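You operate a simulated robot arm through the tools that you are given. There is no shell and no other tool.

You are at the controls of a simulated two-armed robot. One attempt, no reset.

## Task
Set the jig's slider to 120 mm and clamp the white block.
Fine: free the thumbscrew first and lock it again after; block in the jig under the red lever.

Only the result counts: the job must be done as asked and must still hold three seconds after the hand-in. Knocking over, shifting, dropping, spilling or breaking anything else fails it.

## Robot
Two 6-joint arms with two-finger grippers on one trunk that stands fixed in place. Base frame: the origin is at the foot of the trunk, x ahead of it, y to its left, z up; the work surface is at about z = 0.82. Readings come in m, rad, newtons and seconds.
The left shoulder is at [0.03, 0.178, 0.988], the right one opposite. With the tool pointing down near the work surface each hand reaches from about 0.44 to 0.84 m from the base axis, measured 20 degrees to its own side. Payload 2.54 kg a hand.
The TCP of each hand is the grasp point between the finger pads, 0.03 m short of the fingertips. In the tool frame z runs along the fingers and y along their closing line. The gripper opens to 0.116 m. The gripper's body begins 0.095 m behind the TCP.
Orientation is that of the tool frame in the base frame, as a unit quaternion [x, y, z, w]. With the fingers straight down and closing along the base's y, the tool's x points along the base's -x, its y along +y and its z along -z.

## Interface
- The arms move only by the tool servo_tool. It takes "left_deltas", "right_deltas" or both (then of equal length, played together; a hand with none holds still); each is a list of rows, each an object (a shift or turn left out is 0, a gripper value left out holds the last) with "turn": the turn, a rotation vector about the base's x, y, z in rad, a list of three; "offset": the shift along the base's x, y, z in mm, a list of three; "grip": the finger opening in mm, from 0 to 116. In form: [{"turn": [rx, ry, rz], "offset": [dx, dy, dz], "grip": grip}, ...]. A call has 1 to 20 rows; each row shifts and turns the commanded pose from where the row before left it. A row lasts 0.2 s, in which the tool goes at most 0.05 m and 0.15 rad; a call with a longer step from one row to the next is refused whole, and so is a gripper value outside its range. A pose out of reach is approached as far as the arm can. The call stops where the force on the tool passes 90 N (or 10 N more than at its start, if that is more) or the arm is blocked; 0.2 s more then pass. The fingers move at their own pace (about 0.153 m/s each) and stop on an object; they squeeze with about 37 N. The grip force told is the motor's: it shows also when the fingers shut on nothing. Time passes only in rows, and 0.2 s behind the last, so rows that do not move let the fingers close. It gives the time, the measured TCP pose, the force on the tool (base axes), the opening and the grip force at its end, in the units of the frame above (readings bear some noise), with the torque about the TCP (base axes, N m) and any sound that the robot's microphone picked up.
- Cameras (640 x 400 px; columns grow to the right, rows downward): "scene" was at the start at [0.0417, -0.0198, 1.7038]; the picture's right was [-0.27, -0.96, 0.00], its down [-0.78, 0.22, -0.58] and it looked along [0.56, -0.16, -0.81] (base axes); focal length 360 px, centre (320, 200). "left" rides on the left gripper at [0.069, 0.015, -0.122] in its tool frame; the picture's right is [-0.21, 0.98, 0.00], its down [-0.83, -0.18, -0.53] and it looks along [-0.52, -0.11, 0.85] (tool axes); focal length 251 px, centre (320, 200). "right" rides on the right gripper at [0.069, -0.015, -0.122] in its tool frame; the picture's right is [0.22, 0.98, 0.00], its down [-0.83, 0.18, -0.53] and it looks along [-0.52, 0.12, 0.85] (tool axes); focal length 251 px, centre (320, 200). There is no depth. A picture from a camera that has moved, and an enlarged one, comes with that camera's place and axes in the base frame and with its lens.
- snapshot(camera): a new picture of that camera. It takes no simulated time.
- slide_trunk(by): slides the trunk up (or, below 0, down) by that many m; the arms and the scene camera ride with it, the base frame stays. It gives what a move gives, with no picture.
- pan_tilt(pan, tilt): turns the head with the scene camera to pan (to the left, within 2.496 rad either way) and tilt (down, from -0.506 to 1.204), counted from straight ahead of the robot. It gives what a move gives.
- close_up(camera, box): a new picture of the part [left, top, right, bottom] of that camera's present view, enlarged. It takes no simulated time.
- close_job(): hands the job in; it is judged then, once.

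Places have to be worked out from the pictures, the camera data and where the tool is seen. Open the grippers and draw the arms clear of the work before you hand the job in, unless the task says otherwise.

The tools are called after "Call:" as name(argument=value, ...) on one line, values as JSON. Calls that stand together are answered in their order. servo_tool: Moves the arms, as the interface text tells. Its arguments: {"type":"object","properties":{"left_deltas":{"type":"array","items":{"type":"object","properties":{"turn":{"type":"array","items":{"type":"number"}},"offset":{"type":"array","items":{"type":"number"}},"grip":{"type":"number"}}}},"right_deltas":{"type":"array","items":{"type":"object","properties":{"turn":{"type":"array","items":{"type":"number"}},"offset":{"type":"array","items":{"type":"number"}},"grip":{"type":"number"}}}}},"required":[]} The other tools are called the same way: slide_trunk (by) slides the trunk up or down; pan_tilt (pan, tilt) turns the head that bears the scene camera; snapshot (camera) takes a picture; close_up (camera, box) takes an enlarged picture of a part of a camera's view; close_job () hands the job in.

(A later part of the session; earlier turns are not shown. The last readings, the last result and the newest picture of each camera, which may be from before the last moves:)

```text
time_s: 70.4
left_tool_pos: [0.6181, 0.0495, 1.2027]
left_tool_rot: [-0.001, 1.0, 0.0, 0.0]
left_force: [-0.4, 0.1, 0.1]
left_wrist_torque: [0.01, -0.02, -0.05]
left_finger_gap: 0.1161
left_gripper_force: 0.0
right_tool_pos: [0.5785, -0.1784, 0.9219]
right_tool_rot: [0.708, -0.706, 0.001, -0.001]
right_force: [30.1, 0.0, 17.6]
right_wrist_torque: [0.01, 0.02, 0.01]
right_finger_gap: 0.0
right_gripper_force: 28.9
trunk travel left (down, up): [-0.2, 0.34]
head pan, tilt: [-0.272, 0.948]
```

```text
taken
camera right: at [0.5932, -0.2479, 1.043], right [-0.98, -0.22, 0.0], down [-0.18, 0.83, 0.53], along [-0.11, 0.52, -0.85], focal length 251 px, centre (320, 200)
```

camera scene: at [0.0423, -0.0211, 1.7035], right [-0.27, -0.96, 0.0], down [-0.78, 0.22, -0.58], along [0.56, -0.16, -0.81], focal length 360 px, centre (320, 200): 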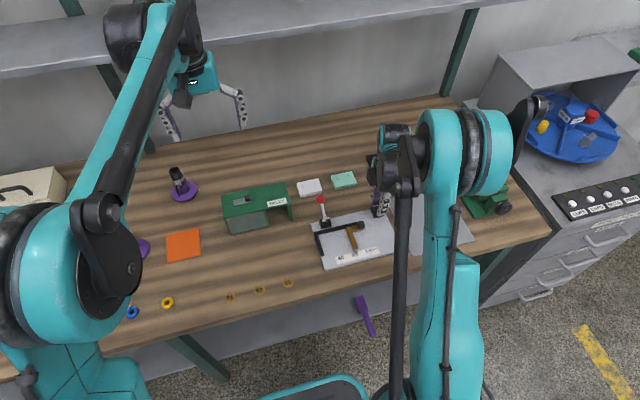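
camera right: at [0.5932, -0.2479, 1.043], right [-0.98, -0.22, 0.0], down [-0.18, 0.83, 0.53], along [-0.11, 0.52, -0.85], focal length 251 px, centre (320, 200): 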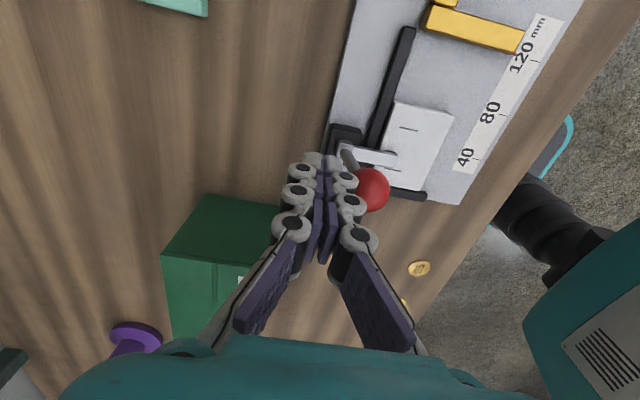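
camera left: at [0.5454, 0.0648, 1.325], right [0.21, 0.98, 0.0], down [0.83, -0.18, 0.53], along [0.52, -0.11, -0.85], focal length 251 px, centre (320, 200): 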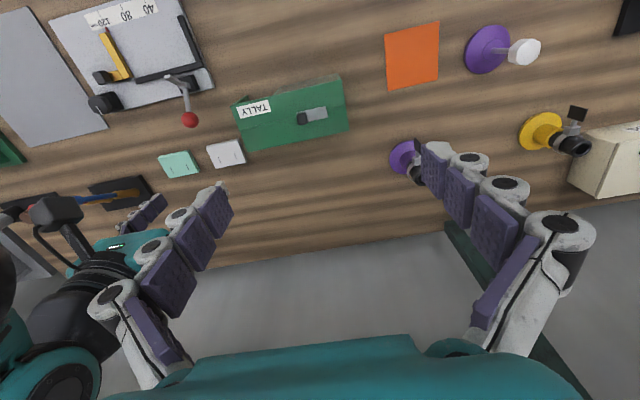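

Force builds to 30 N. I press on in small steps, watching for the lever to seat.

Call:
servo_tool(right_deltas=[{"offset": [-1.5, 0, 0]}, {"offset": [-1.5, 0, 0]}, {}])

Call:
close_up(camera="left", box=[100, 0, 260, 120])

Call:
close_up(camera="right", box=[300, 90, 460, 220])

```text
time_s: 71.2
left_tool_pos: [0.6189, 0.0498, 1.202]
left_tool_rot: [-0.001, 1.0, 0.0, -0.002]
left_force: [-0.1, -0.5, -0.3]
left_wrist_torque: [0.01, -0.01, -0.03]
left_finger_gap: 0.1161
left_gripper_force: 0.2
right_tool_pos: [0.5772, -0.1787, 0.9205]
right_tool_rot: [0.707, -0.707, 0.002, -0.003]
right_force: [48.5, -1.5, 24.9]
right_wrist_torque: [-0.01, 0.11, 0.04]
right_finger_gap: 0.0
right_gripper_force: 28.8
trunk travel left (down, up): [-0.2, 0.34]
head pan, tilt: [-0.272, 0.948]
```

```text
3.33 times, centred on (180, 60) of left
camera zoom: at [0.5499, 0.0658, 1.3231], right [0.21, 0.98, 0.0], down [0.83, -0.18, 0.53], along [0.52, -0.11, -0.85], focal length 838 px, centre (787, 667)
```

zoom: 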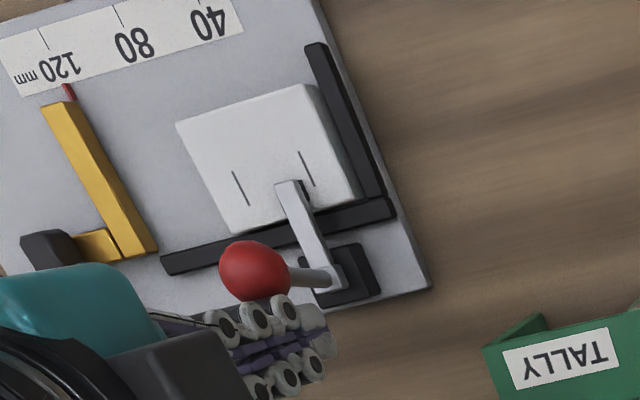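

```text
3.08 times, centred on (380, 155) of right
camera zoom: at [0.5921, -0.2477, 1.0422], right [-0.98, -0.22, -0.01], down [-0.19, 0.83, 0.53], along [-0.11, 0.52, -0.85], focal length 774 px, centre (135, 338)
```

zoom: 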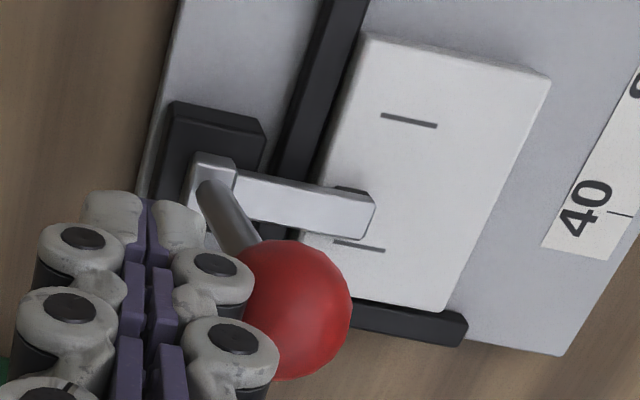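

48 N now with only ~1 mm movement: the pad seems to bear on the block. I check that the jig itself has not moved and look at the pad.

Call:
close_up(camera="scene", box=[300, 185, 364, 235])

Call:
close_up(camera="scene", box=[355, 240, 387, 260])

Call:
close_up(camera="right", box=[345, 120, 409, 170])

```text
8.00 times, centred on (332, 210) of scene
camera zoom: at [0.0467, -0.0193, 1.7038], right [-0.27, -0.96, 0.0], down [-0.78, 0.22, -0.58], along [0.56, -0.16, -0.81], focal length 2884 px, centre (224, 120)
```

zoom: 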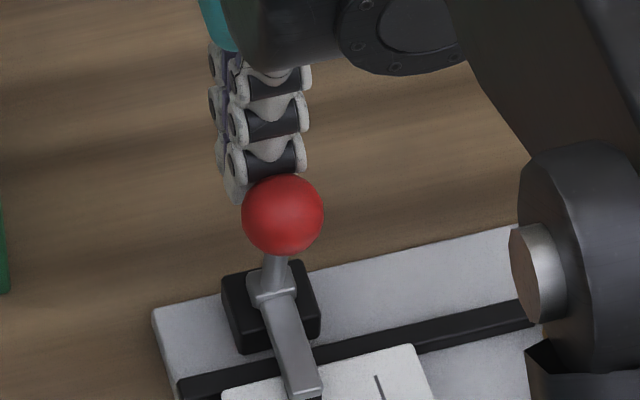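

```text
16.00 times, centred on (371, 250) of scene
camera zoom: at [0.0467, -0.0193, 1.7038], right [-0.27, -0.96, 0.0], down [-0.78, 0.22, -0.58], along [0.56, -0.16, -0.81], focal length 5767 px, centre (-496, -600)
```

zoom: 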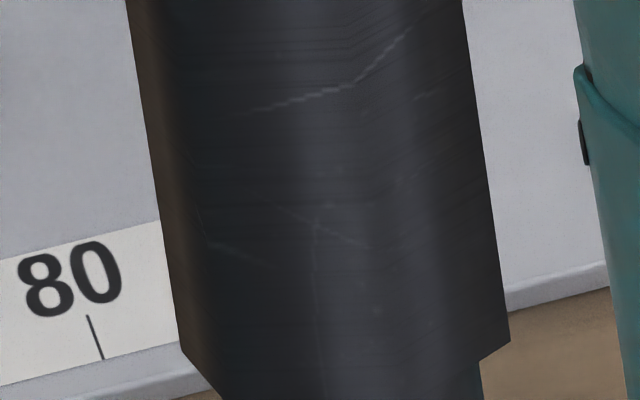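

```text
8.00 times, centred on (377, 145) of right
camera zoom: at [0.5921, -0.2477, 1.0422], right [-0.98, -0.22, -0.01], down [-0.19, 0.83, 0.53], along [-0.11, 0.52, -0.85], focal length 2012 px, centre (-136, 640)
```

zoom: 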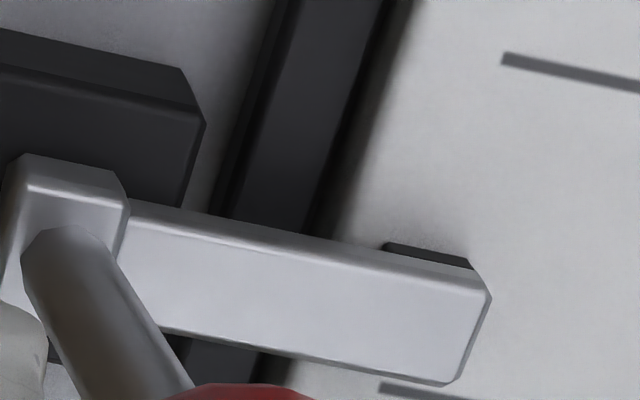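

The jig and scale are unmoved, and geometry says the pad is now on the block (arm ~7° below horizontal). I press 2 mm further to see whether the lever still travels.

Call:
servo_tool(right_deltas=[{"offset": [-1, 0, 0]}, {"offset": [-1, 0, 0]}, {}])

Call:
close_up(camera="right", box=[300, 90, 460, 220])

```text
time_s: 72.0
left_tool_pos: [0.6189, 0.0491, 1.2011]
left_tool_rot: [-0.002, 1.0, 0.0, -0.002]
left_force: [1.0, 0.1, 0.8]
left_wrist_torque: [0.0, 0.03, -0.02]
left_finger_gap: 0.1161
left_gripper_force: 0.0
right_tool_pos: [0.5774, -0.1783, 0.9191]
right_tool_rot: [0.707, -0.707, 0.003, -0.003]
right_force: [57.9, 0.1, 23.9]
right_wrist_torque: [0.0, 0.05, 0.0]
right_finger_gap: 0.0002
right_gripper_force: 28.6
trunk travel left (down, up): [-0.2, 0.34]
head pan, tilt: [-0.272, 0.948]
```

```text
3.08 times, centred on (380, 155) of right
camera zoom: at [0.5917, -0.2475, 1.0418], right [-0.98, -0.22, -0.01], down [-0.19, 0.83, 0.53], along [-0.11, 0.52, -0.85], focal length 774 px, centre (135, 338)
```

zoom: 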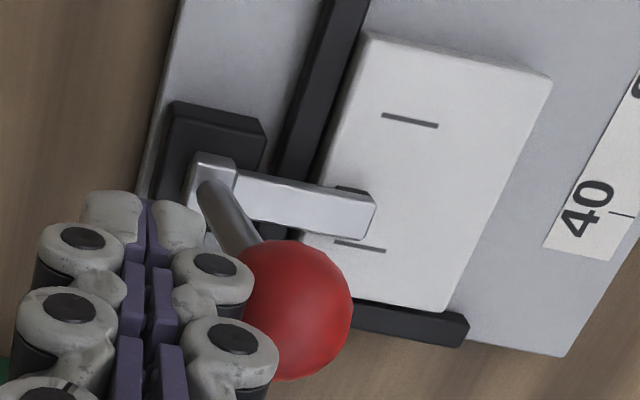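

The lever no longer moves at 58 N: it is hard down on the block. I back off and check that it holds by itself.

Call:
servo_tool(right_deltas=[{"offset": [3, 0, 0]}, {"offset": [4, 0, 0]}, {"offset": [8, 0, 0]}, {"offset": [10, 0, 0]}, {}])

Call:
close_up(camera="right", box=[300, 90, 460, 220])

Call:
close_up(camera="scene", box=[300, 185, 364, 235])

Call:
close_up(camera="left", box=[150, 30, 214, 80])

```text
time_s: 73.2
left_tool_pos: [0.6146, 0.0496, 1.2043]
left_tool_rot: [-0.001, 1.0, 0.001, -0.001]
left_force: [0.3, -0.3, 0.5]
left_wrist_torque: [-0.03, -0.01, 0.01]
left_finger_gap: 0.1162
left_gripper_force: 0.1
right_tool_pos: [0.5948, -0.179, 0.9217]
right_tool_rot: [-0.707, 0.707, -0.001, 0.0]
right_force: [0.6, -0.1, -0.2]
right_wrist_torque: [0.04, 0.04, 0.02]
right_finger_gap: 0.0002
right_gripper_force: 29.0
trunk travel left (down, up): [-0.2, 0.34]
head pan, tilt: [-0.272, 0.948]
```

```text
3.08 times, centred on (380, 155) of right
camera zoom: at [0.6095, -0.2482, 1.0434], right [-0.98, -0.22, 0.0], down [-0.18, 0.83, 0.53], along [-0.12, 0.52, -0.85], focal length 774 px, centre (135, 338)
```

zoom: 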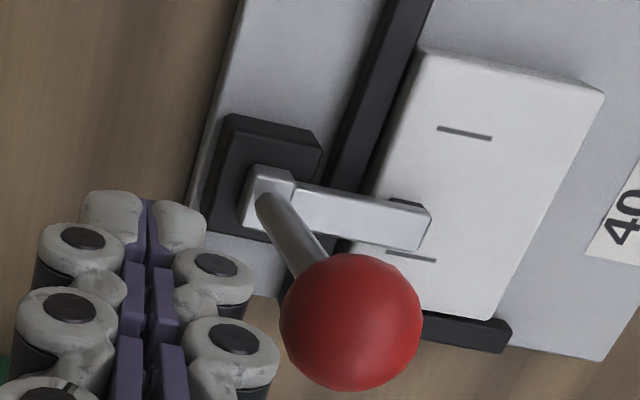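

```text
8.00 times, centred on (332, 210) of scene
camera zoom: at [0.0408, -0.0198, 1.7038], right [-0.27, -0.96, 0.0], down [-0.78, 0.22, -0.58], along [0.56, -0.16, -0.81], focal length 2884 px, centre (224, 120)
```

zoom: 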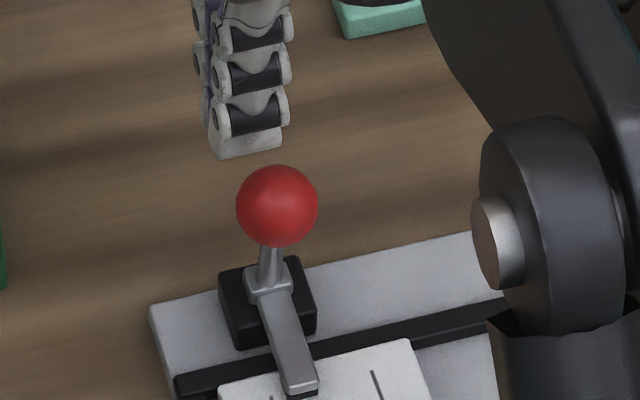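

```text
8.00 times, centred on (182, 55) of left
camera zoom: at [0.5454, 0.0652, 1.3249], right [0.21, 0.98, 0.0], down [0.83, -0.18, 0.53], along [0.52, -0.11, -0.85], focal length 2012 px, centre (1424, 1360)
```

zoom: 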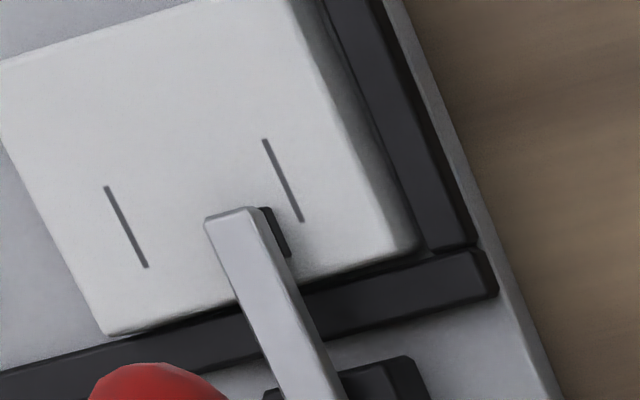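

The lever stays down after release. I take tight close-ups of the pad to verify contact with the block.

Call:
close_up(camera="scene", box=[314, 222, 346, 242])

Call:
close_up(camera="right", box=[375, 125, 423, 165])

Call:
close_up(camera="left", box=[160, 45, 192, 67])

```text
16.00 times, centred on (330, 232) of scene
camera zoom: at [0.0408, -0.0198, 1.7038], right [-0.27, -0.96, 0.0], down [-0.78, 0.22, -0.58], along [0.56, -0.16, -0.81], focal length 5767 px, centre (160, -312)
```

zoom: 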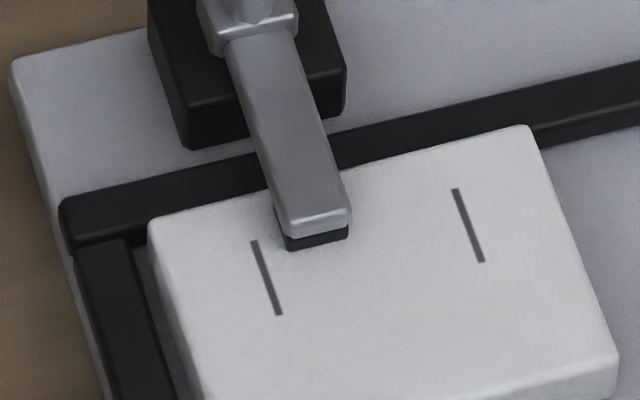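

```text
10.00 times, centred on (399, 145) of right
camera zoom: at [0.6095, -0.2482, 1.0434], right [-0.98, -0.22, 0.0], down [-0.18, 0.83, 0.53], along [-0.12, 0.52, -0.85], focal length 2514 px, centre (-470, 750)
```

zoom: 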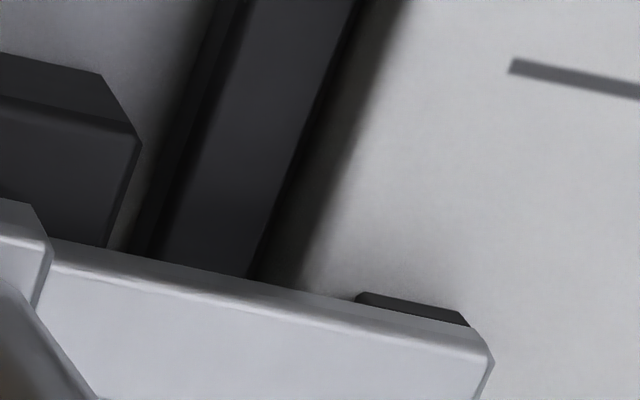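

```text
16.00 times, centred on (176, 56) of left
camera zoom: at [0.5454, 0.0652, 1.3249], right [0.21, 0.98, 0.0], down [0.83, -0.18, 0.53], along [0.52, -0.11, -0.85], focal length 4023 px, centre (2624, 2504)
```

zoom: 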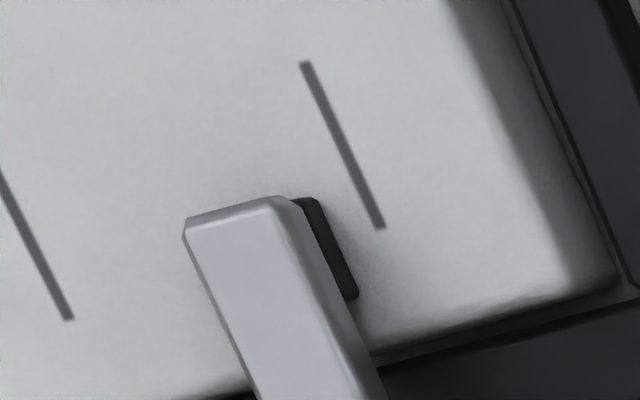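

The pad sits on the block, but I want to check the fit to the end fence: a grey strip shows between fence and block. I zoom in further on that strip.

Call:
close_up(camera="scene", box=[316, 230, 334, 246])

Call:
close_up(camera="left", box=[178, 22, 214, 66])

Call:
close_up(camera="scene", box=[304, 215, 368, 260])

```text
16.00 times, centred on (325, 238) of scene
camera zoom: at [0.0408, -0.0198, 1.7038], right [-0.27, -0.96, 0.0], down [-0.78, 0.22, -0.58], along [0.56, -0.16, -0.81], focal length 5767 px, centre (240, -408)
```

zoom: 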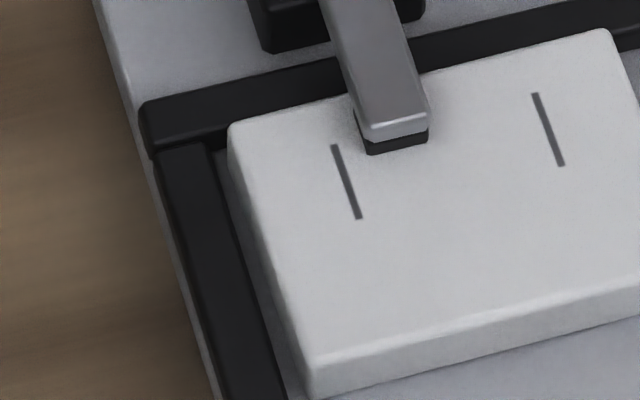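

```text
9.09 times, centred on (196, 44) of left
camera zoom: at [0.5454, 0.0652, 1.3249], right [0.21, 0.98, 0.0], down [0.83, -0.18, 0.53], along [0.52, -0.11, -0.85], focal length 2286 px, centre (1447, 1618)
```

zoom: 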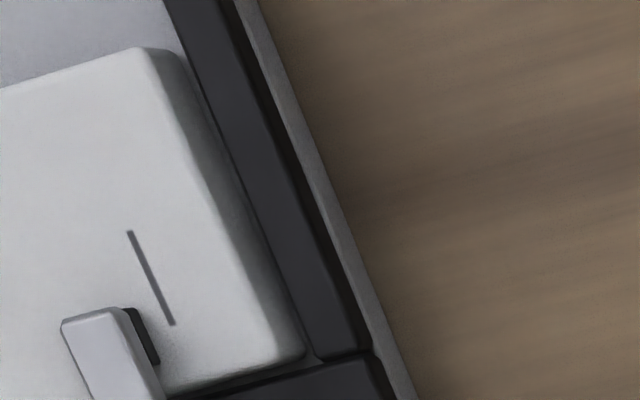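

```text
8.89 times, centred on (336, 238) of scene
camera zoom: at [0.0408, -0.0198, 1.7038], right [-0.27, -0.96, 0.0], down [-0.78, 0.22, -0.58], along [0.56, -0.16, -0.81], focal length 3204 px, centre (178, -133)
```

zoom: 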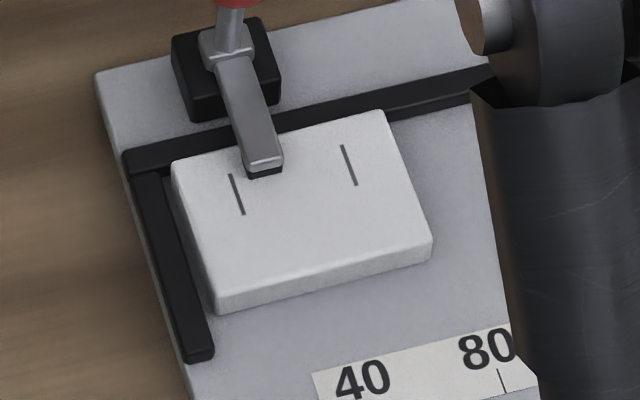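

The images suggest a possible 3–4 mm gap between block and end fence. I raise the right hand, turn it back and place its camera straight over that seam for a direct look.

Call:
servo_tool(right_deltas=[{"offset": [0, 0, 35]}, {"offset": [0, 0, 45]}, {"turn": [0, 0, -0.1428]}, {"turn": [0, 0, -0.1428]}, {"turn": [0, 0, -0.1428], "offset": [-10, 5, 0]}, {"turn": [0, 0, -0.1428], "offset": [-10, 5, 0]}, {"turn": [0, 0, -0.1428], "offset": [-10, 5, 0]}, {"turn": [0, 0, -0.1428], "offset": [-10, 5, 0]}, {"turn": [0, 0, -0.1428], "offset": [-10, 5, 0]}, {"turn": [0, 0, -0.1428], "offset": [-10, 5, 0]}, {"turn": [0, 0, -0.1428], "offset": [-10, 5, 0]}, {"turn": [0, 0, -0.1428], "offset": [-10, 5, 0]}, {"turn": [0, 0, -0.1428], "offset": [-12, 2, 0]}, {}])

Call:
snapshot(camera="right")

```text
time_s: 76.2
left_tool_pos: [0.6161, 0.05, 1.2029]
left_tool_rot: [0.0, 1.0, 0.0, 0.001]
left_force: [0.4, -0.5, -0.4]
left_wrist_torque: [-0.02, -0.01, -0.01]
left_finger_gap: 0.1162
left_gripper_force: 0.2
right_tool_pos: [0.5044, -0.1373, 1.001]
right_tool_rot: [-0.001, 1.0, 0.0, 0.0]
right_force: [0.9, 0.0, 0.0]
right_wrist_torque: [-0.02, 0.01, -0.03]
right_finger_gap: 0.0002
right_gripper_force: 28.4
trunk travel left (down, up): [-0.2, 0.34]
head pan, tilt: [-0.272, 0.948]
```

```text
taken
camera right: at [0.4344, -0.1523, 1.1228], right [-0.21, 0.98, 0.0], down [0.83, 0.18, 0.53], along [0.52, 0.11, -0.85], focal length 251 px, centre (320, 200)
```

right: 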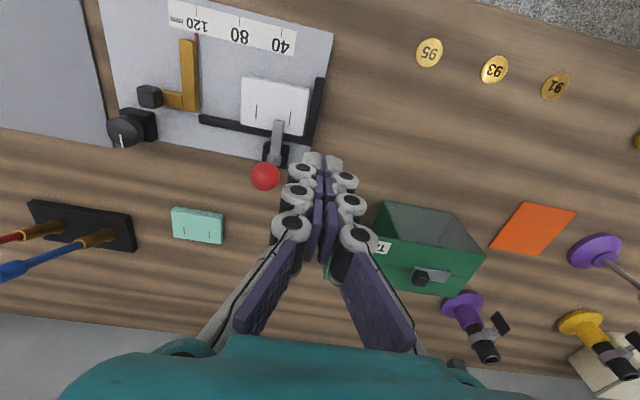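

The seam between block and end fence is directly below the camera now. I zoom into it.

Call:
close_up(camera="right", box=[280, 60, 344, 150])

Call:
close_up(camera="right", box=[296, 80, 328, 110])

Call:
close_up(camera="right", box=[230, 60, 326, 160])

```text
4.44 times, centred on (312, 105) of right
camera zoom: at [0.4344, -0.1523, 1.1228], right [-0.21, 0.98, 0.0], down [0.83, 0.18, 0.53], along [0.52, 0.11, -0.85], focal length 1118 px, centre (356, 622)
```

zoom: 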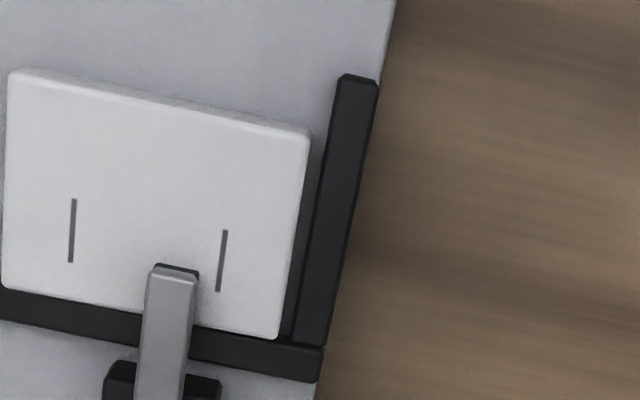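

```text
13.33 times, centred on (312, 95) of right
camera zoom: at [0.4344, -0.1523, 1.1228], right [-0.21, 0.98, 0.0], down [0.83, 0.18, 0.53], along [0.52, 0.11, -0.85], focal length 3352 px, centre (427, 1600)
```

zoom: 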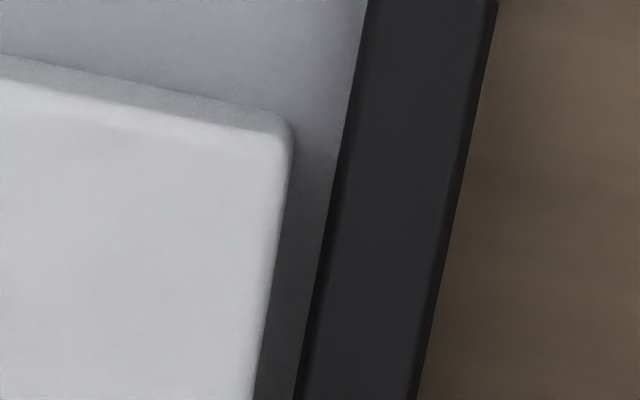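

```text
4.00 times, centred on (278, 110) of right
camera zoom: at [0.4344, -0.1523, 1.1228], right [-0.21, 0.98, 0.0], down [0.83, 0.18, 0.53], along [0.52, 0.11, -0.85], focal length 1006 px, centre (488, 560)
```

zoom: 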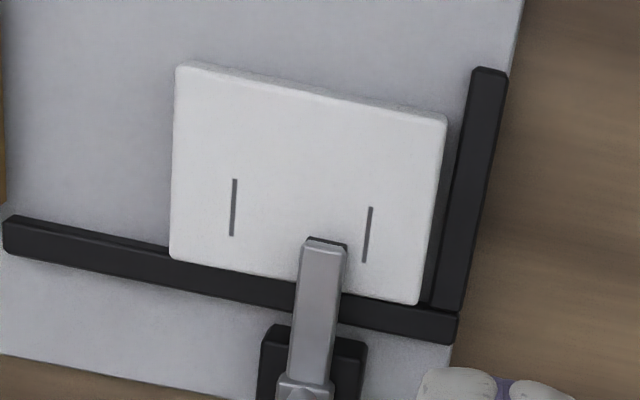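

There is a real ~3.4 mm gap at the end fence, because the fingertips rode on the block's bevel (too high). I will open the lever slightly, push the block home with lower fingertips, and re-clamp. First I place the closed fingers on the -x side of the ball.

Call:
servo_tool(right_deltas=[{"offset": [4, -21, 0]}, {"offset": [5, -21, 0]}, {"offset": [3, 0, -30]}, {"offset": [0, 0, -30]}, {"offset": [0, 0, -15]}, {}])

Call:
snapshot(camera="right")

Call:
close_up(camera="left", box=[100, 0, 260, 120])

```text
time_s: 77.6
left_tool_pos: [0.6159, 0.0498, 1.204]
left_tool_rot: [0.0, 1.0, 0.0, 0.0]
left_force: [0.5, 0.2, -0.3]
left_wrist_torque: [0.02, 0.02, -0.01]
left_finger_gap: 0.116
left_gripper_force: 0.1
right_tool_pos: [0.5164, -0.1785, 0.9268]
right_tool_rot: [-0.001, 1.0, 0.0, 0.0]
right_force: [0.4, 0.0, 0.4]
right_wrist_torque: [-0.04, 0.0, -0.01]
right_finger_gap: 0.0001
right_gripper_force: 28.4
trunk travel left (down, up): [-0.2, 0.34]
head pan, tilt: [-0.272, 0.948]
```

```text
taken
camera right: at [0.4468, -0.1941, 1.048], right [-0.22, 0.98, 0.0], down [0.83, 0.18, 0.53], along [0.52, 0.12, -0.85], focal length 251 px, centre (320, 200)
```

right: 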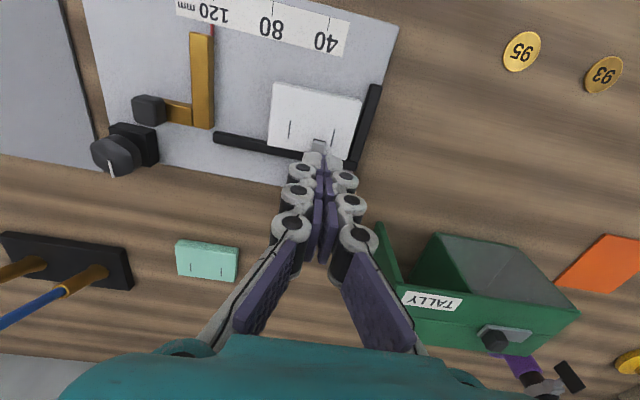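

```text
3.33 times, centred on (180, 60) of left
camera zoom: at [0.5459, 0.0653, 1.3248], right [0.21, 0.98, 0.0], down [0.83, -0.18, 0.53], along [0.52, -0.11, -0.85], focal length 838 px, centre (787, 667)
```

zoom: 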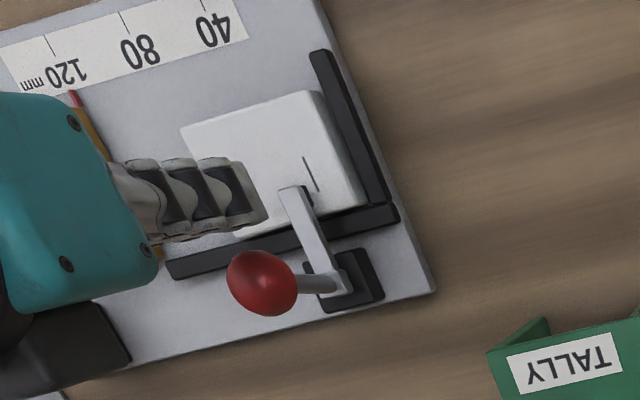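

The fingers stand on the -x side of the ball. I push it back in +x to lift the pad off the block.

Call:
servo_tool(right_deltas=[{"offset": [4, 0, 0]}, {"offset": [4, 0, 0]}, {"offset": [3, 0, 0]}, {"offset": [3, 0, 0]}, {"offset": [3, 0, 0]}, {"offset": [3, 0, 0]}, {"offset": [3, 0, 0]}, {"offset": [3, 0, 0]}, {}])

Call:
close_up(camera="left", box=[100, 0, 260, 120])

Call:
close_up(camera="scene", box=[304, 195, 368, 245])

```text
time_s: 79.6
left_tool_pos: [0.6156, 0.0489, 1.2036]
left_tool_rot: [0.0, 1.0, 0.001, 0.0]
left_force: [0.2, 0.8, -0.1]
left_wrist_torque: [0.01, -0.05, 0.01]
left_finger_gap: 0.1163
left_gripper_force: 0.0
right_tool_pos: [0.5418, -0.1787, 0.9271]
right_tool_rot: [-0.001, 1.0, 0.0, 0.0]
right_force: [0.1, -0.4, 1.1]
right_wrist_torque: [-0.01, 0.01, -0.02]
right_finger_gap: 0.0
right_gripper_force: 28.6
trunk travel left (down, up): [-0.2, 0.34]
head pan, tilt: [-0.272, 0.948]
```

```text
3.33 times, centred on (180, 60) of left
camera zoom: at [0.5461, 0.0653, 1.3247], right [0.21, 0.98, 0.0], down [0.83, -0.18, 0.53], along [0.52, -0.11, -0.85], focal length 838 px, centre (787, 667)
```

zoom: 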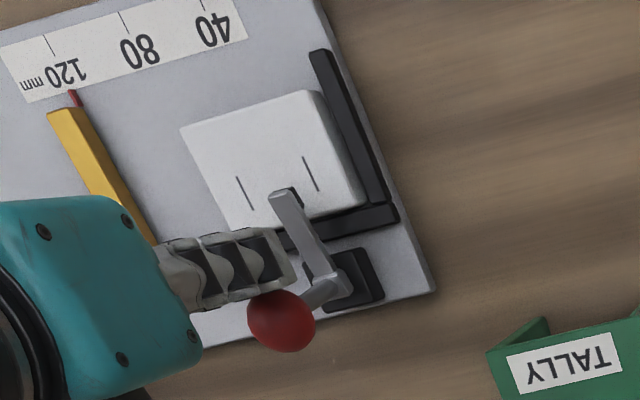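

```text
8.00 times, centred on (336, 220) of scene
camera zoom: at [0.0417, -0.0198, 1.7038], right [-0.27, -0.96, 0.0], down [-0.78, 0.22, -0.58], along [0.56, -0.16, -0.81], focal length 2884 px, centre (192, 40)
```

zoom: 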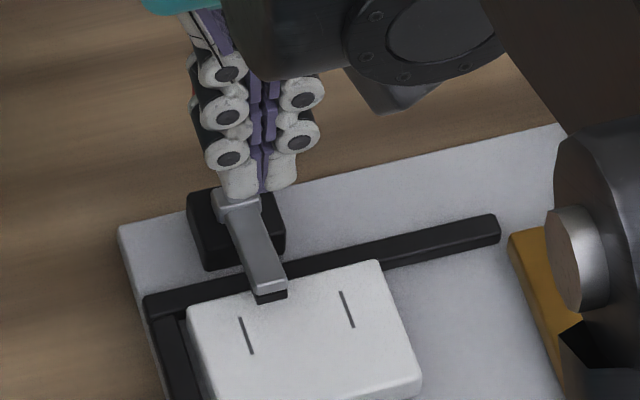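

The pad is lifted clear. I retreat, rise, and move to the block's -y side, this time lowering the fingertips to ~2 mm above the plate.

Call:
servo_tool(right_deltas=[{"offset": [-10, 0, 0]}, {"offset": [0, 0, 30]}, {"offset": [-10, -20, 25]}, {"offset": [-9, -40, 0]}, {"offset": [0, -9, 0]}, {"offset": [0, 0, -40]}, {"offset": [0, 0, -40]}, {"offset": [0, 0, -25]}, {}])

Call:
close_up(camera="right", box=[220, 40, 460, 210])

Call:
close_up(camera="left", box=[90, 0, 218, 100])

```text
time_s: 81.6
left_tool_pos: [0.6146, 0.0494, 1.2031]
left_tool_rot: [-0.001, 1.0, 0.0, 0.0]
left_force: [-0.8, 0.3, 0.3]
left_wrist_torque: [0.0, 0.01, 0.0]
left_finger_gap: 0.1161
left_gripper_force: 0.1
right_tool_pos: [0.5123, -0.2469, 0.8764]
right_tool_rot: [-0.001, 1.0, 0.0, 0.0]
right_force: [-0.4, -0.3, -0.1]
right_wrist_torque: [0.01, -0.02, -0.04]
right_finger_gap: 0.0
right_gripper_force: 28.7
trunk travel left (down, up): [-0.2, 0.34]
head pan, tilt: [-0.272, 0.948]
```

```text
2.35 times, centred on (340, 125) of right
camera zoom: at [0.4424, -0.2622, 0.9986], right [-0.22, 0.98, 0.0], down [0.83, 0.18, 0.53], along [0.52, 0.12, -0.85], focal length 592 px, centre (273, 376)
```

zoom: 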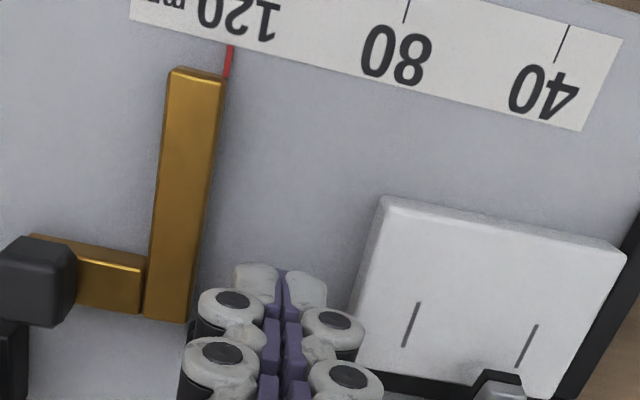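

```text
4.00 times, centred on (154, 50) of left
camera zoom: at [0.5458, 0.0654, 1.3248], right [0.21, 0.98, 0.0], down [0.83, -0.18, 0.53], along [0.52, -0.11, -0.85], focal length 1006 px, centre (984, 800)
```

zoom: 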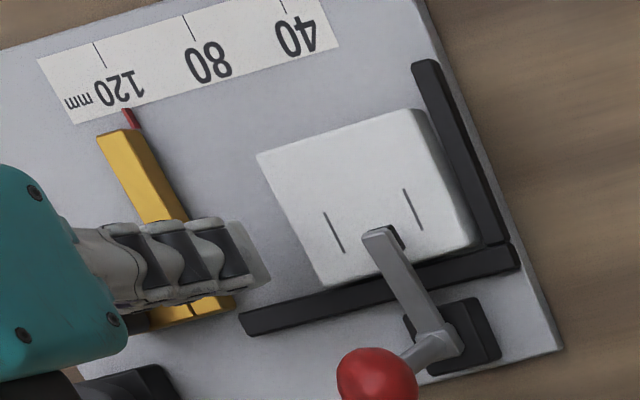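

Fingertips are between bar and block. I lower to TCP z≈0.861 and then push +y in small steps.

Call:
servo_tool(right_deltas=[{"offset": [-6, 1, -8]}, {"offset": [0, 0, -4]}, {"offset": [0, 0, -3]}, {}])

```text
time_s: 82.6
left_tool_pos: [0.6151, 0.05, 1.203]
left_tool_rot: [-0.001, 1.0, 0.0, 0.0]
left_force: [0.7, 0.0, -0.6]
left_wrist_torque: [-0.01, -0.02, -0.02]
left_finger_gap: 0.1162
left_gripper_force: 0.1
right_tool_pos: [0.5063, -0.2462, 0.8621]
right_tool_rot: [-0.001, 1.0, 0.0, 0.001]
right_force: [-0.3, 0.3, 0.6]
right_wrist_torque: [0.01, -0.01, 0.0]
right_finger_gap: 0.0004
right_gripper_force: 29.0
trunk travel left (down, up): [-0.2, 0.34]
head pan, tilt: [-0.272, 0.948]
```

No plate contact at z 0.862. I push +y: 12 mm approach, then fine steps.

Call:
servo_tool(right_deltas=[{"offset": [0, 4, 0]}, {"offset": [0, 4, 0]}, {"offset": [0, 4, 0]}, {"offset": [0, 1, 0]}, {"offset": [0, 1, 0]}, {"offset": [0, 1, 0]}, {}])

Call:
close_up(camera="left", box=[178, 22, 214, 66])

```text
time_s: 84.2
left_tool_pos: [0.615, 0.0491, 1.2043]
left_tool_rot: [0.0, 1.0, -0.001, 0.0]
left_force: [0.3, -0.6, -0.5]
left_wrist_torque: [0.01, 0.05, 0.02]
left_finger_gap: 0.116
left_gripper_force: 0.0
right_tool_pos: [0.5057, -0.2321, 0.8632]
right_tool_rot: [-0.001, 1.0, 0.0, 0.0]
right_force: [0.0, -2.8, 2.1]
right_wrist_torque: [-0.05, -0.03, 0.02]
right_finger_gap: 0.0001
right_gripper_force: 28.9
trunk travel left (down, up): [-0.2, 0.34]
head pan, tilt: [-0.272, 0.948]
```

```text
9.09 times, centred on (196, 44) of left
camera zoom: at [0.546, 0.065, 1.3247], right [0.21, 0.98, 0.0], down [0.83, -0.18, 0.53], along [0.52, -0.11, -0.85], focal length 2286 px, centre (1447, 1618)
```

zoom: 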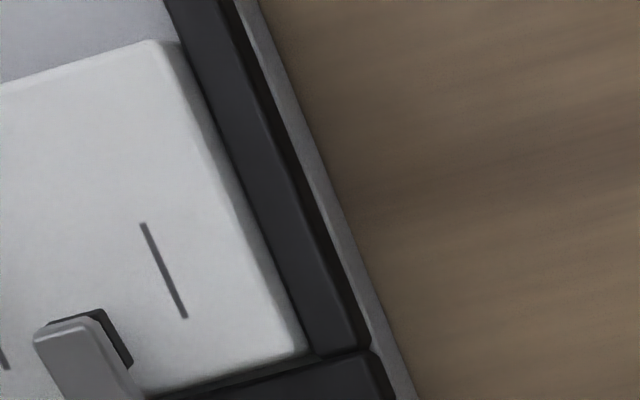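

The gap is almost closed. I push another 2 mm in fine steps.

Call:
servo_tool(right_deltas=[{"offset": [0, 1, 0]}, {}])

Call:
close_up(camera="left", box=[178, 22, 214, 66])

```text
time_s: 84.8
left_tool_pos: [0.6157, 0.0491, 1.2041]
left_tool_rot: [0.0, 1.0, 0.001, 0.0]
left_force: [0.4, 0.6, 0.6]
left_wrist_torque: [0.02, 0.0, 0.03]
left_finger_gap: 0.116
left_gripper_force: 0.0
right_tool_pos: [0.5055, -0.2314, 0.8611]
right_tool_rot: [0.0, 1.0, 0.0, 0.0]
right_force: [0.6, -5.4, 4.8]
right_wrist_torque: [-0.06, 0.02, -0.02]
right_finger_gap: 0.0
right_gripper_force: 28.6
trunk travel left (down, up): [-0.2, 0.34]
head pan, tilt: [-0.272, 0.948]
```

```text
9.09 times, centred on (196, 44) of left
camera zoom: at [0.5458, 0.0647, 1.3249], right [0.21, 0.98, 0.0], down [0.83, -0.18, 0.53], along [0.52, -0.11, -0.85], focal length 2286 px, centre (1447, 1618)
```

zoom: 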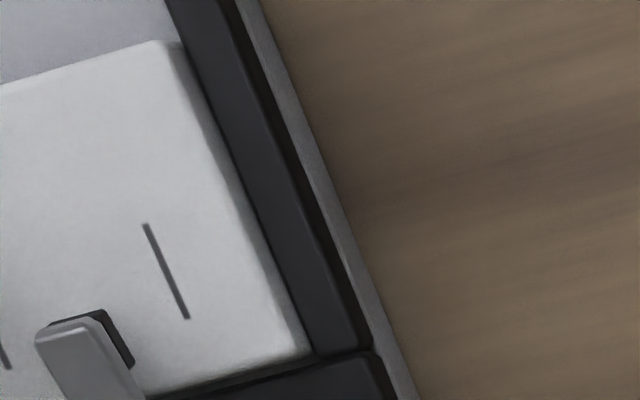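

Force is building (-5.4 N). One more millimetre to confirm the stop.

Call:
servo_tool(right_deltas=[{"offset": [0, 1, 0]}, {}])

Call:
close_up(camera="left", box=[178, 22, 214, 66])

```text
time_s: 85.4
left_tool_pos: [0.6154, 0.0475, 1.2025]
left_tool_rot: [0.0, 1.0, 0.0, 0.0]
left_force: [-0.6, 0.3, 0.5]
left_wrist_torque: [0.03, 0.0, 0.0]
left_finger_gap: 0.1159
left_gripper_force: 0.0
right_tool_pos: [0.5055, -0.2321, 0.8618]
right_tool_rot: [-0.001, 1.0, 0.0, 0.0]
right_force: [-0.2, -9.1, 6.0]
right_wrist_torque: [-0.1, 0.01, -0.01]
right_finger_gap: 0.0002
right_gripper_force: 28.7
trunk travel left (down, up): [-0.2, 0.34]
head pan, tilt: [-0.272, 0.948]
```

```text
9.09 times, centred on (196, 44) of left
camera zoom: at [0.5456, 0.0645, 1.325], right [0.21, 0.98, 0.0], down [0.83, -0.18, 0.53], along [0.52, -0.11, -0.85], focal length 2286 px, centre (1447, 1618)
```

zoom: 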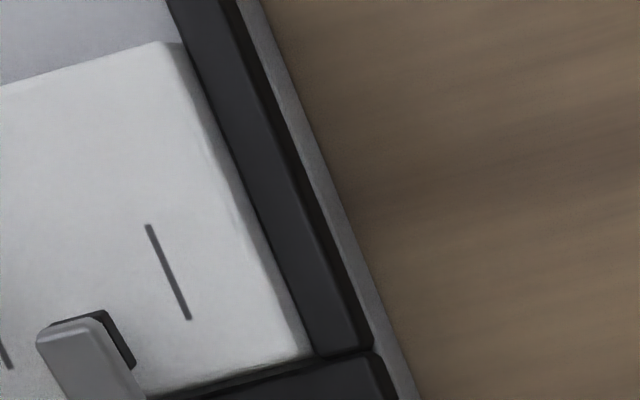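

The block now bears on the end fence (-9 N, no more travel). I back off, rise, and move to the block's front edge to seat it against the back fence as well.

Call:
servo_tool(right_deltas=[{"offset": [0, -4, 0]}, {"offset": [0, -6, 0]}, {"offset": [0, 0, 30]}, {"offset": [0, 0, 40]}, {"offset": [-25, 25, 0]}, {"offset": [-20, 32, 0]}, {"offset": [0, 0, -30]}, {}])

Call:
snapshot(camera="right")

Call:
close_up(camera="left", box=[90, 0, 218, 100])

```text
time_s: 87.2
left_tool_pos: [0.6143, 0.049, 1.2049]
left_tool_rot: [0.0, 1.0, 0.001, 0.001]
left_force: [-1.0, -0.3, 0.9]
left_wrist_torque: [-0.01, -0.06, 0.02]
left_finger_gap: 0.1162
left_gripper_force: 0.1
right_tool_pos: [0.4613, -0.1847, 0.9014]
right_tool_rot: [0.0, 1.0, 0.0, 0.0]
right_force: [-0.6, 0.3, -0.7]
right_wrist_torque: [-0.05, -0.01, 0.0]
right_finger_gap: 0.0
right_gripper_force: 28.8
trunk travel left (down, up): [-0.2, 0.34]
head pan, tilt: [-0.272, 0.948]
```

```text
taken
camera right: at [0.3917, -0.1987, 1.023], right [-0.22, 0.98, 0.0], down [0.83, 0.18, 0.53], along [0.52, 0.11, -0.85], focal length 251 px, centre (320, 200)
```

right: 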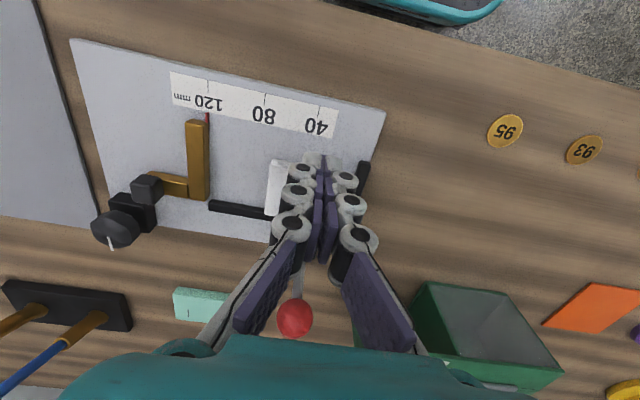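

```text
4.00 times, centred on (154, 50) of left
camera zoom: at [0.5449, 0.0659, 1.3252], right [0.21, 0.98, 0.0], down [0.83, -0.18, 0.53], along [0.52, -0.11, -0.85], focal length 1006 px, centre (984, 800)
```

zoom: 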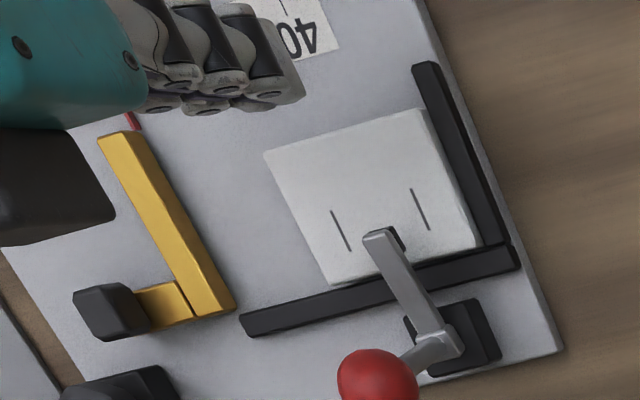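

In the left view the block is now flush with the end fence. I lower in front of it (x≈0.461) to the same height.

Call:
servo_tool(right_deltas=[{"offset": [-2, 0, -20]}, {"offset": [0, 0, -12]}, {"offset": [0, 0, -7]}, {}])

Call:
close_up(camera="left", box=[110, 0, 238, 80])

```text
time_s: 88.2
left_tool_pos: [0.6147, 0.0483, 1.2043]
left_tool_rot: [0.0, 1.0, 0.0, 0.0]
left_force: [0.2, -0.8, -0.2]
left_wrist_torque: [0.02, 0.0, 0.0]
left_finger_gap: 0.116
left_gripper_force: 0.1
right_tool_pos: [0.4597, -0.1848, 0.8628]
right_tool_rot: [-0.001, 1.0, 0.0, 0.0]
right_force: [0.4, 0.1, -0.4]
right_wrist_torque: [0.0, 0.01, 0.01]
right_finger_gap: 0.0
right_gripper_force: 29.0
trunk travel left (down, up): [-0.2, 0.34]
head pan, tilt: [-0.272, 0.948]
```

```text
5.00 times, centred on (174, 40) of left
camera zoom: at [0.5459, 0.0654, 1.3248], right [0.21, 0.98, 0.0], down [0.83, -0.18, 0.53], along [0.52, -0.11, -0.85], focal length 1257 px, centre (1050, 1000)
```

zoom: 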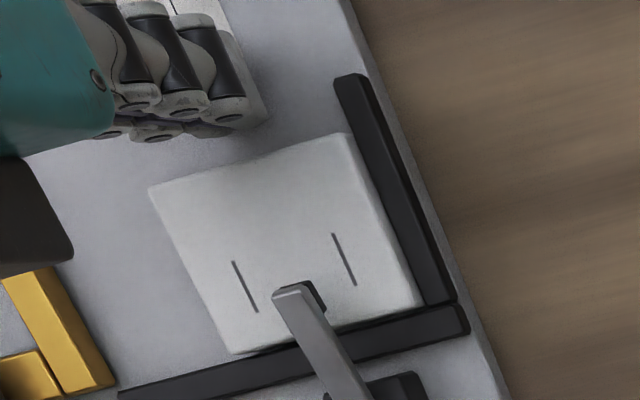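

I approach the block's front edge and push +x in fine steps.

Call:
servo_tool(right_deltas=[{"offset": [4, 0, 0]}, {"offset": [3, 0, 0]}, {"offset": [1, 0, 0]}, {"offset": [1, 0, 0]}, {}])

```text
time_s: 89.4
left_tool_pos: [0.6147, 0.0487, 1.2029]
left_tool_rot: [0.0, 1.0, 0.0, 0.0]
left_force: [1.1, -0.5, -0.7]
left_wrist_torque: [-0.02, 0.02, -0.03]
left_finger_gap: 0.116
left_gripper_force: 0.0
right_tool_pos: [0.4684, -0.1836, 0.8621]
right_tool_rot: [-0.001, 1.0, 0.0, -0.001]
right_force: [-0.7, 1.1, 0.3]
right_wrist_torque: [-0.03, 0.03, -0.01]
right_finger_gap: 0.0061
right_gripper_force: 28.3
trunk travel left (down, up): [-0.2, 0.34]
head pan, tilt: [-0.272, 0.948]
```

Little force yet; the finger gap reads 6 mm oddly. I check the view and step on.

Call:
close_up(camera="left", box=[110, 0, 238, 80])

Call:
snapshot(camera="right")

```text
5.00 times, centred on (174, 40) of left
camera zoom: at [0.5461, 0.0653, 1.3247], right [0.21, 0.98, 0.0], down [0.83, -0.18, 0.53], along [0.52, -0.11, -0.85], focal length 1257 px, centre (1050, 1000)
```

zoom: 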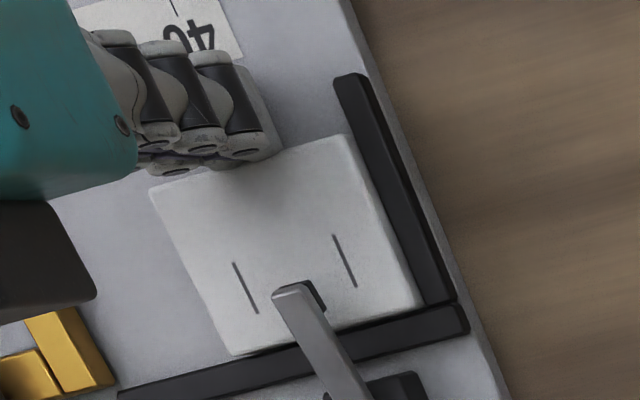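

```text
taken
camera right: at [0.3995, -0.1986, 0.9848], right [-0.22, 0.98, 0.0], down [0.83, 0.18, 0.53], along [0.52, 0.12, -0.85], focal length 251 px, centre (320, 200)
```

right: 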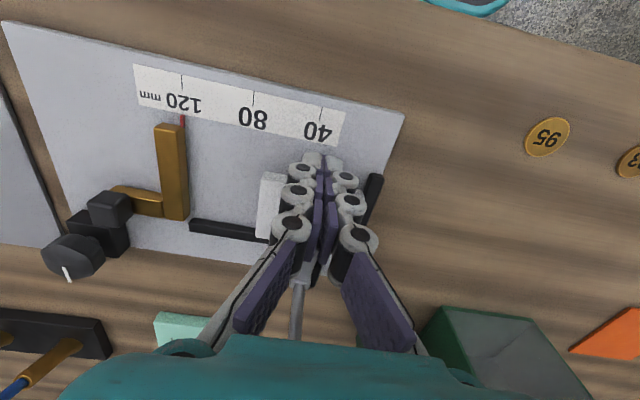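

Call:
servo_tool(right_deltas=[{"offset": [1, 0, 0]}, {"offset": [1, 0, 0]}, {}])

Call:
close_up(camera="left", box=[110, 0, 238, 80])

```text
time_s: 90.2
left_tool_pos: [0.6159, 0.0497, 1.204]
left_tool_rot: [-0.001, 1.0, -0.001, 0.0]
left_force: [-0.7, -0.3, -0.8]
left_wrist_torque: [-0.01, -0.01, 0.0]
left_finger_gap: 0.1163
left_gripper_force: 0.1
right_tool_pos: [0.4702, -0.1838, 0.8632]
right_tool_rot: [-0.001, 1.0, 0.001, 0.0]
right_force: [-7.4, 0.0, 1.4]
right_wrist_torque: [0.02, 0.15, -0.01]
right_finger_gap: 0.0059
right_gripper_force: 28.8
trunk travel left (down, up): [-0.2, 0.34]
head pan, tilt: [-0.272, 0.948]
```

```text
5.00 times, centred on (174, 40) of left
camera zoom: at [0.5453, 0.0653, 1.325], right [0.21, 0.98, 0.0], down [0.83, -0.18, 0.53], along [0.52, -0.11, -0.85], focal length 1257 px, centre (1050, 1000)
```

zoom: 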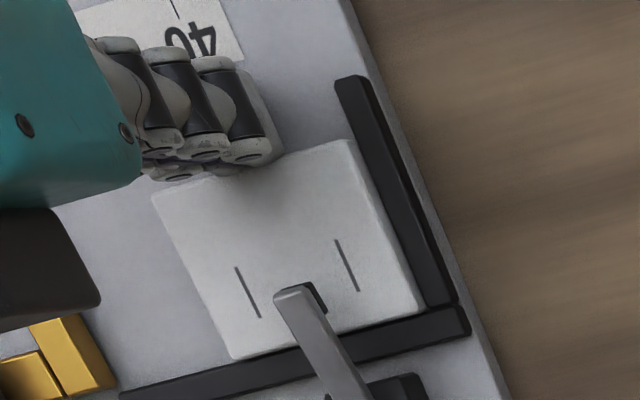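

-7.4 N in x: contact with the back fence. One more millimetre to confirm, then back off.

Call:
servo_tool(right_deltas=[{"offset": [1, 0, 0]}, {}])

```text
time_s: 90.8
left_tool_pos: [0.6138, 0.0501, 1.2036]
left_tool_rot: [0.001, 1.0, 0.001, 0.001]
left_force: [0.1, -0.3, -0.5]
left_wrist_torque: [0.02, -0.01, -0.01]
left_finger_gap: 0.1159
left_gripper_force: 0.1
right_tool_pos: [0.4694, -0.1836, 0.8637]
right_tool_rot: [-0.001, 1.0, -0.001, -0.001]
right_force: [-13.9, -0.2, 1.4]
right_wrist_torque: [-0.06, 0.35, 0.0]
right_finger_gap: 0.0059
right_gripper_force: 28.9
trunk travel left (down, up): [-0.2, 0.34]
head pan, tilt: [-0.272, 0.948]
```

The block is firmly against the back fence. I back away, rise, and look straight down at the end-fence seam again.

Call:
servo_tool(right_deltas=[{"offset": [-4, 0, 0]}, {"offset": [-6, 0, 0]}, {"offset": [0, 0, 40]}, {"offset": [0, 0, 45]}, {"offset": [0, 0, 45]}, {"offset": [22, 23, 7]}, {"offset": [22, 23, 0]}, {}])

Call:
close_up(camera="right", box=[296, 80, 328, 110])

Call:
close_up(camera="right", box=[230, 50, 340, 160])

```text
time_s: 92.6
left_tool_pos: [0.6157, 0.0482, 1.2036]
left_tool_rot: [0.0, 1.0, 0.0, 0.0]
left_force: [-0.3, 0.4, 0.4]
left_wrist_torque: [0.01, -0.03, 0.02]
left_finger_gap: 0.1161
left_gripper_force: 0.1
right_tool_pos: [0.5069, -0.1382, 1.0007]
right_tool_rot: [-0.001, 1.0, 0.0, 0.0]
right_force: [-0.3, -0.1, -0.2]
right_wrist_torque: [-0.01, -0.02, -0.01]
right_finger_gap: 0.0003
right_gripper_force: 28.8
trunk travel left (down, up): [-0.2, 0.34]
head pan, tilt: [-0.272, 0.948]
```

```text
13.33 times, centred on (312, 95) of right
camera zoom: at [0.4365, -0.1523, 1.122], right [-0.22, 0.98, 0.0], down [0.83, 0.18, 0.53], along [0.52, 0.12, -0.85], focal length 3352 px, centre (427, 1600)
```

zoom: 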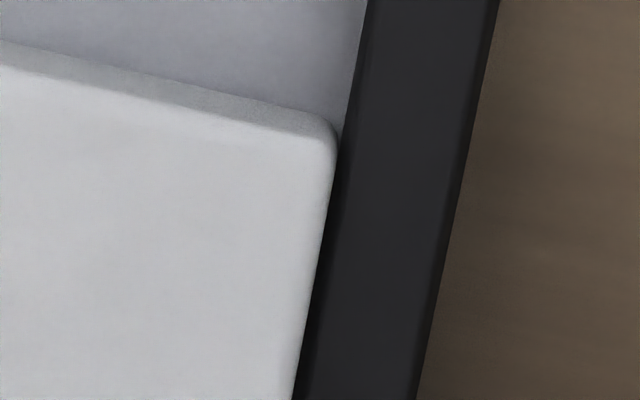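

```text
3.64 times, centred on (285, 105) of right
camera zoom: at [0.4365, -0.1523, 1.122], right [-0.22, 0.98, 0.0], down [0.83, 0.18, 0.53], along [0.52, 0.12, -0.85], focal length 914 px, centre (447, 546)
```

zoom: 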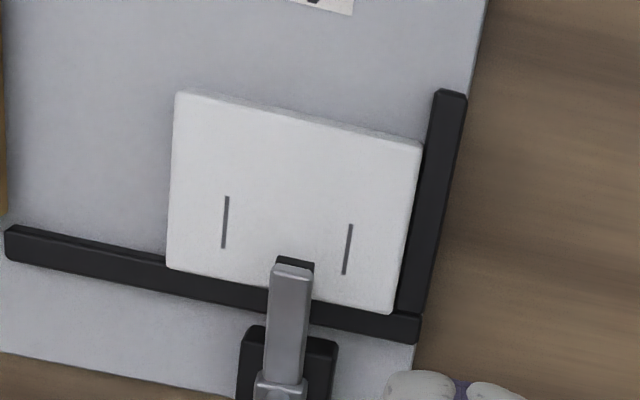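

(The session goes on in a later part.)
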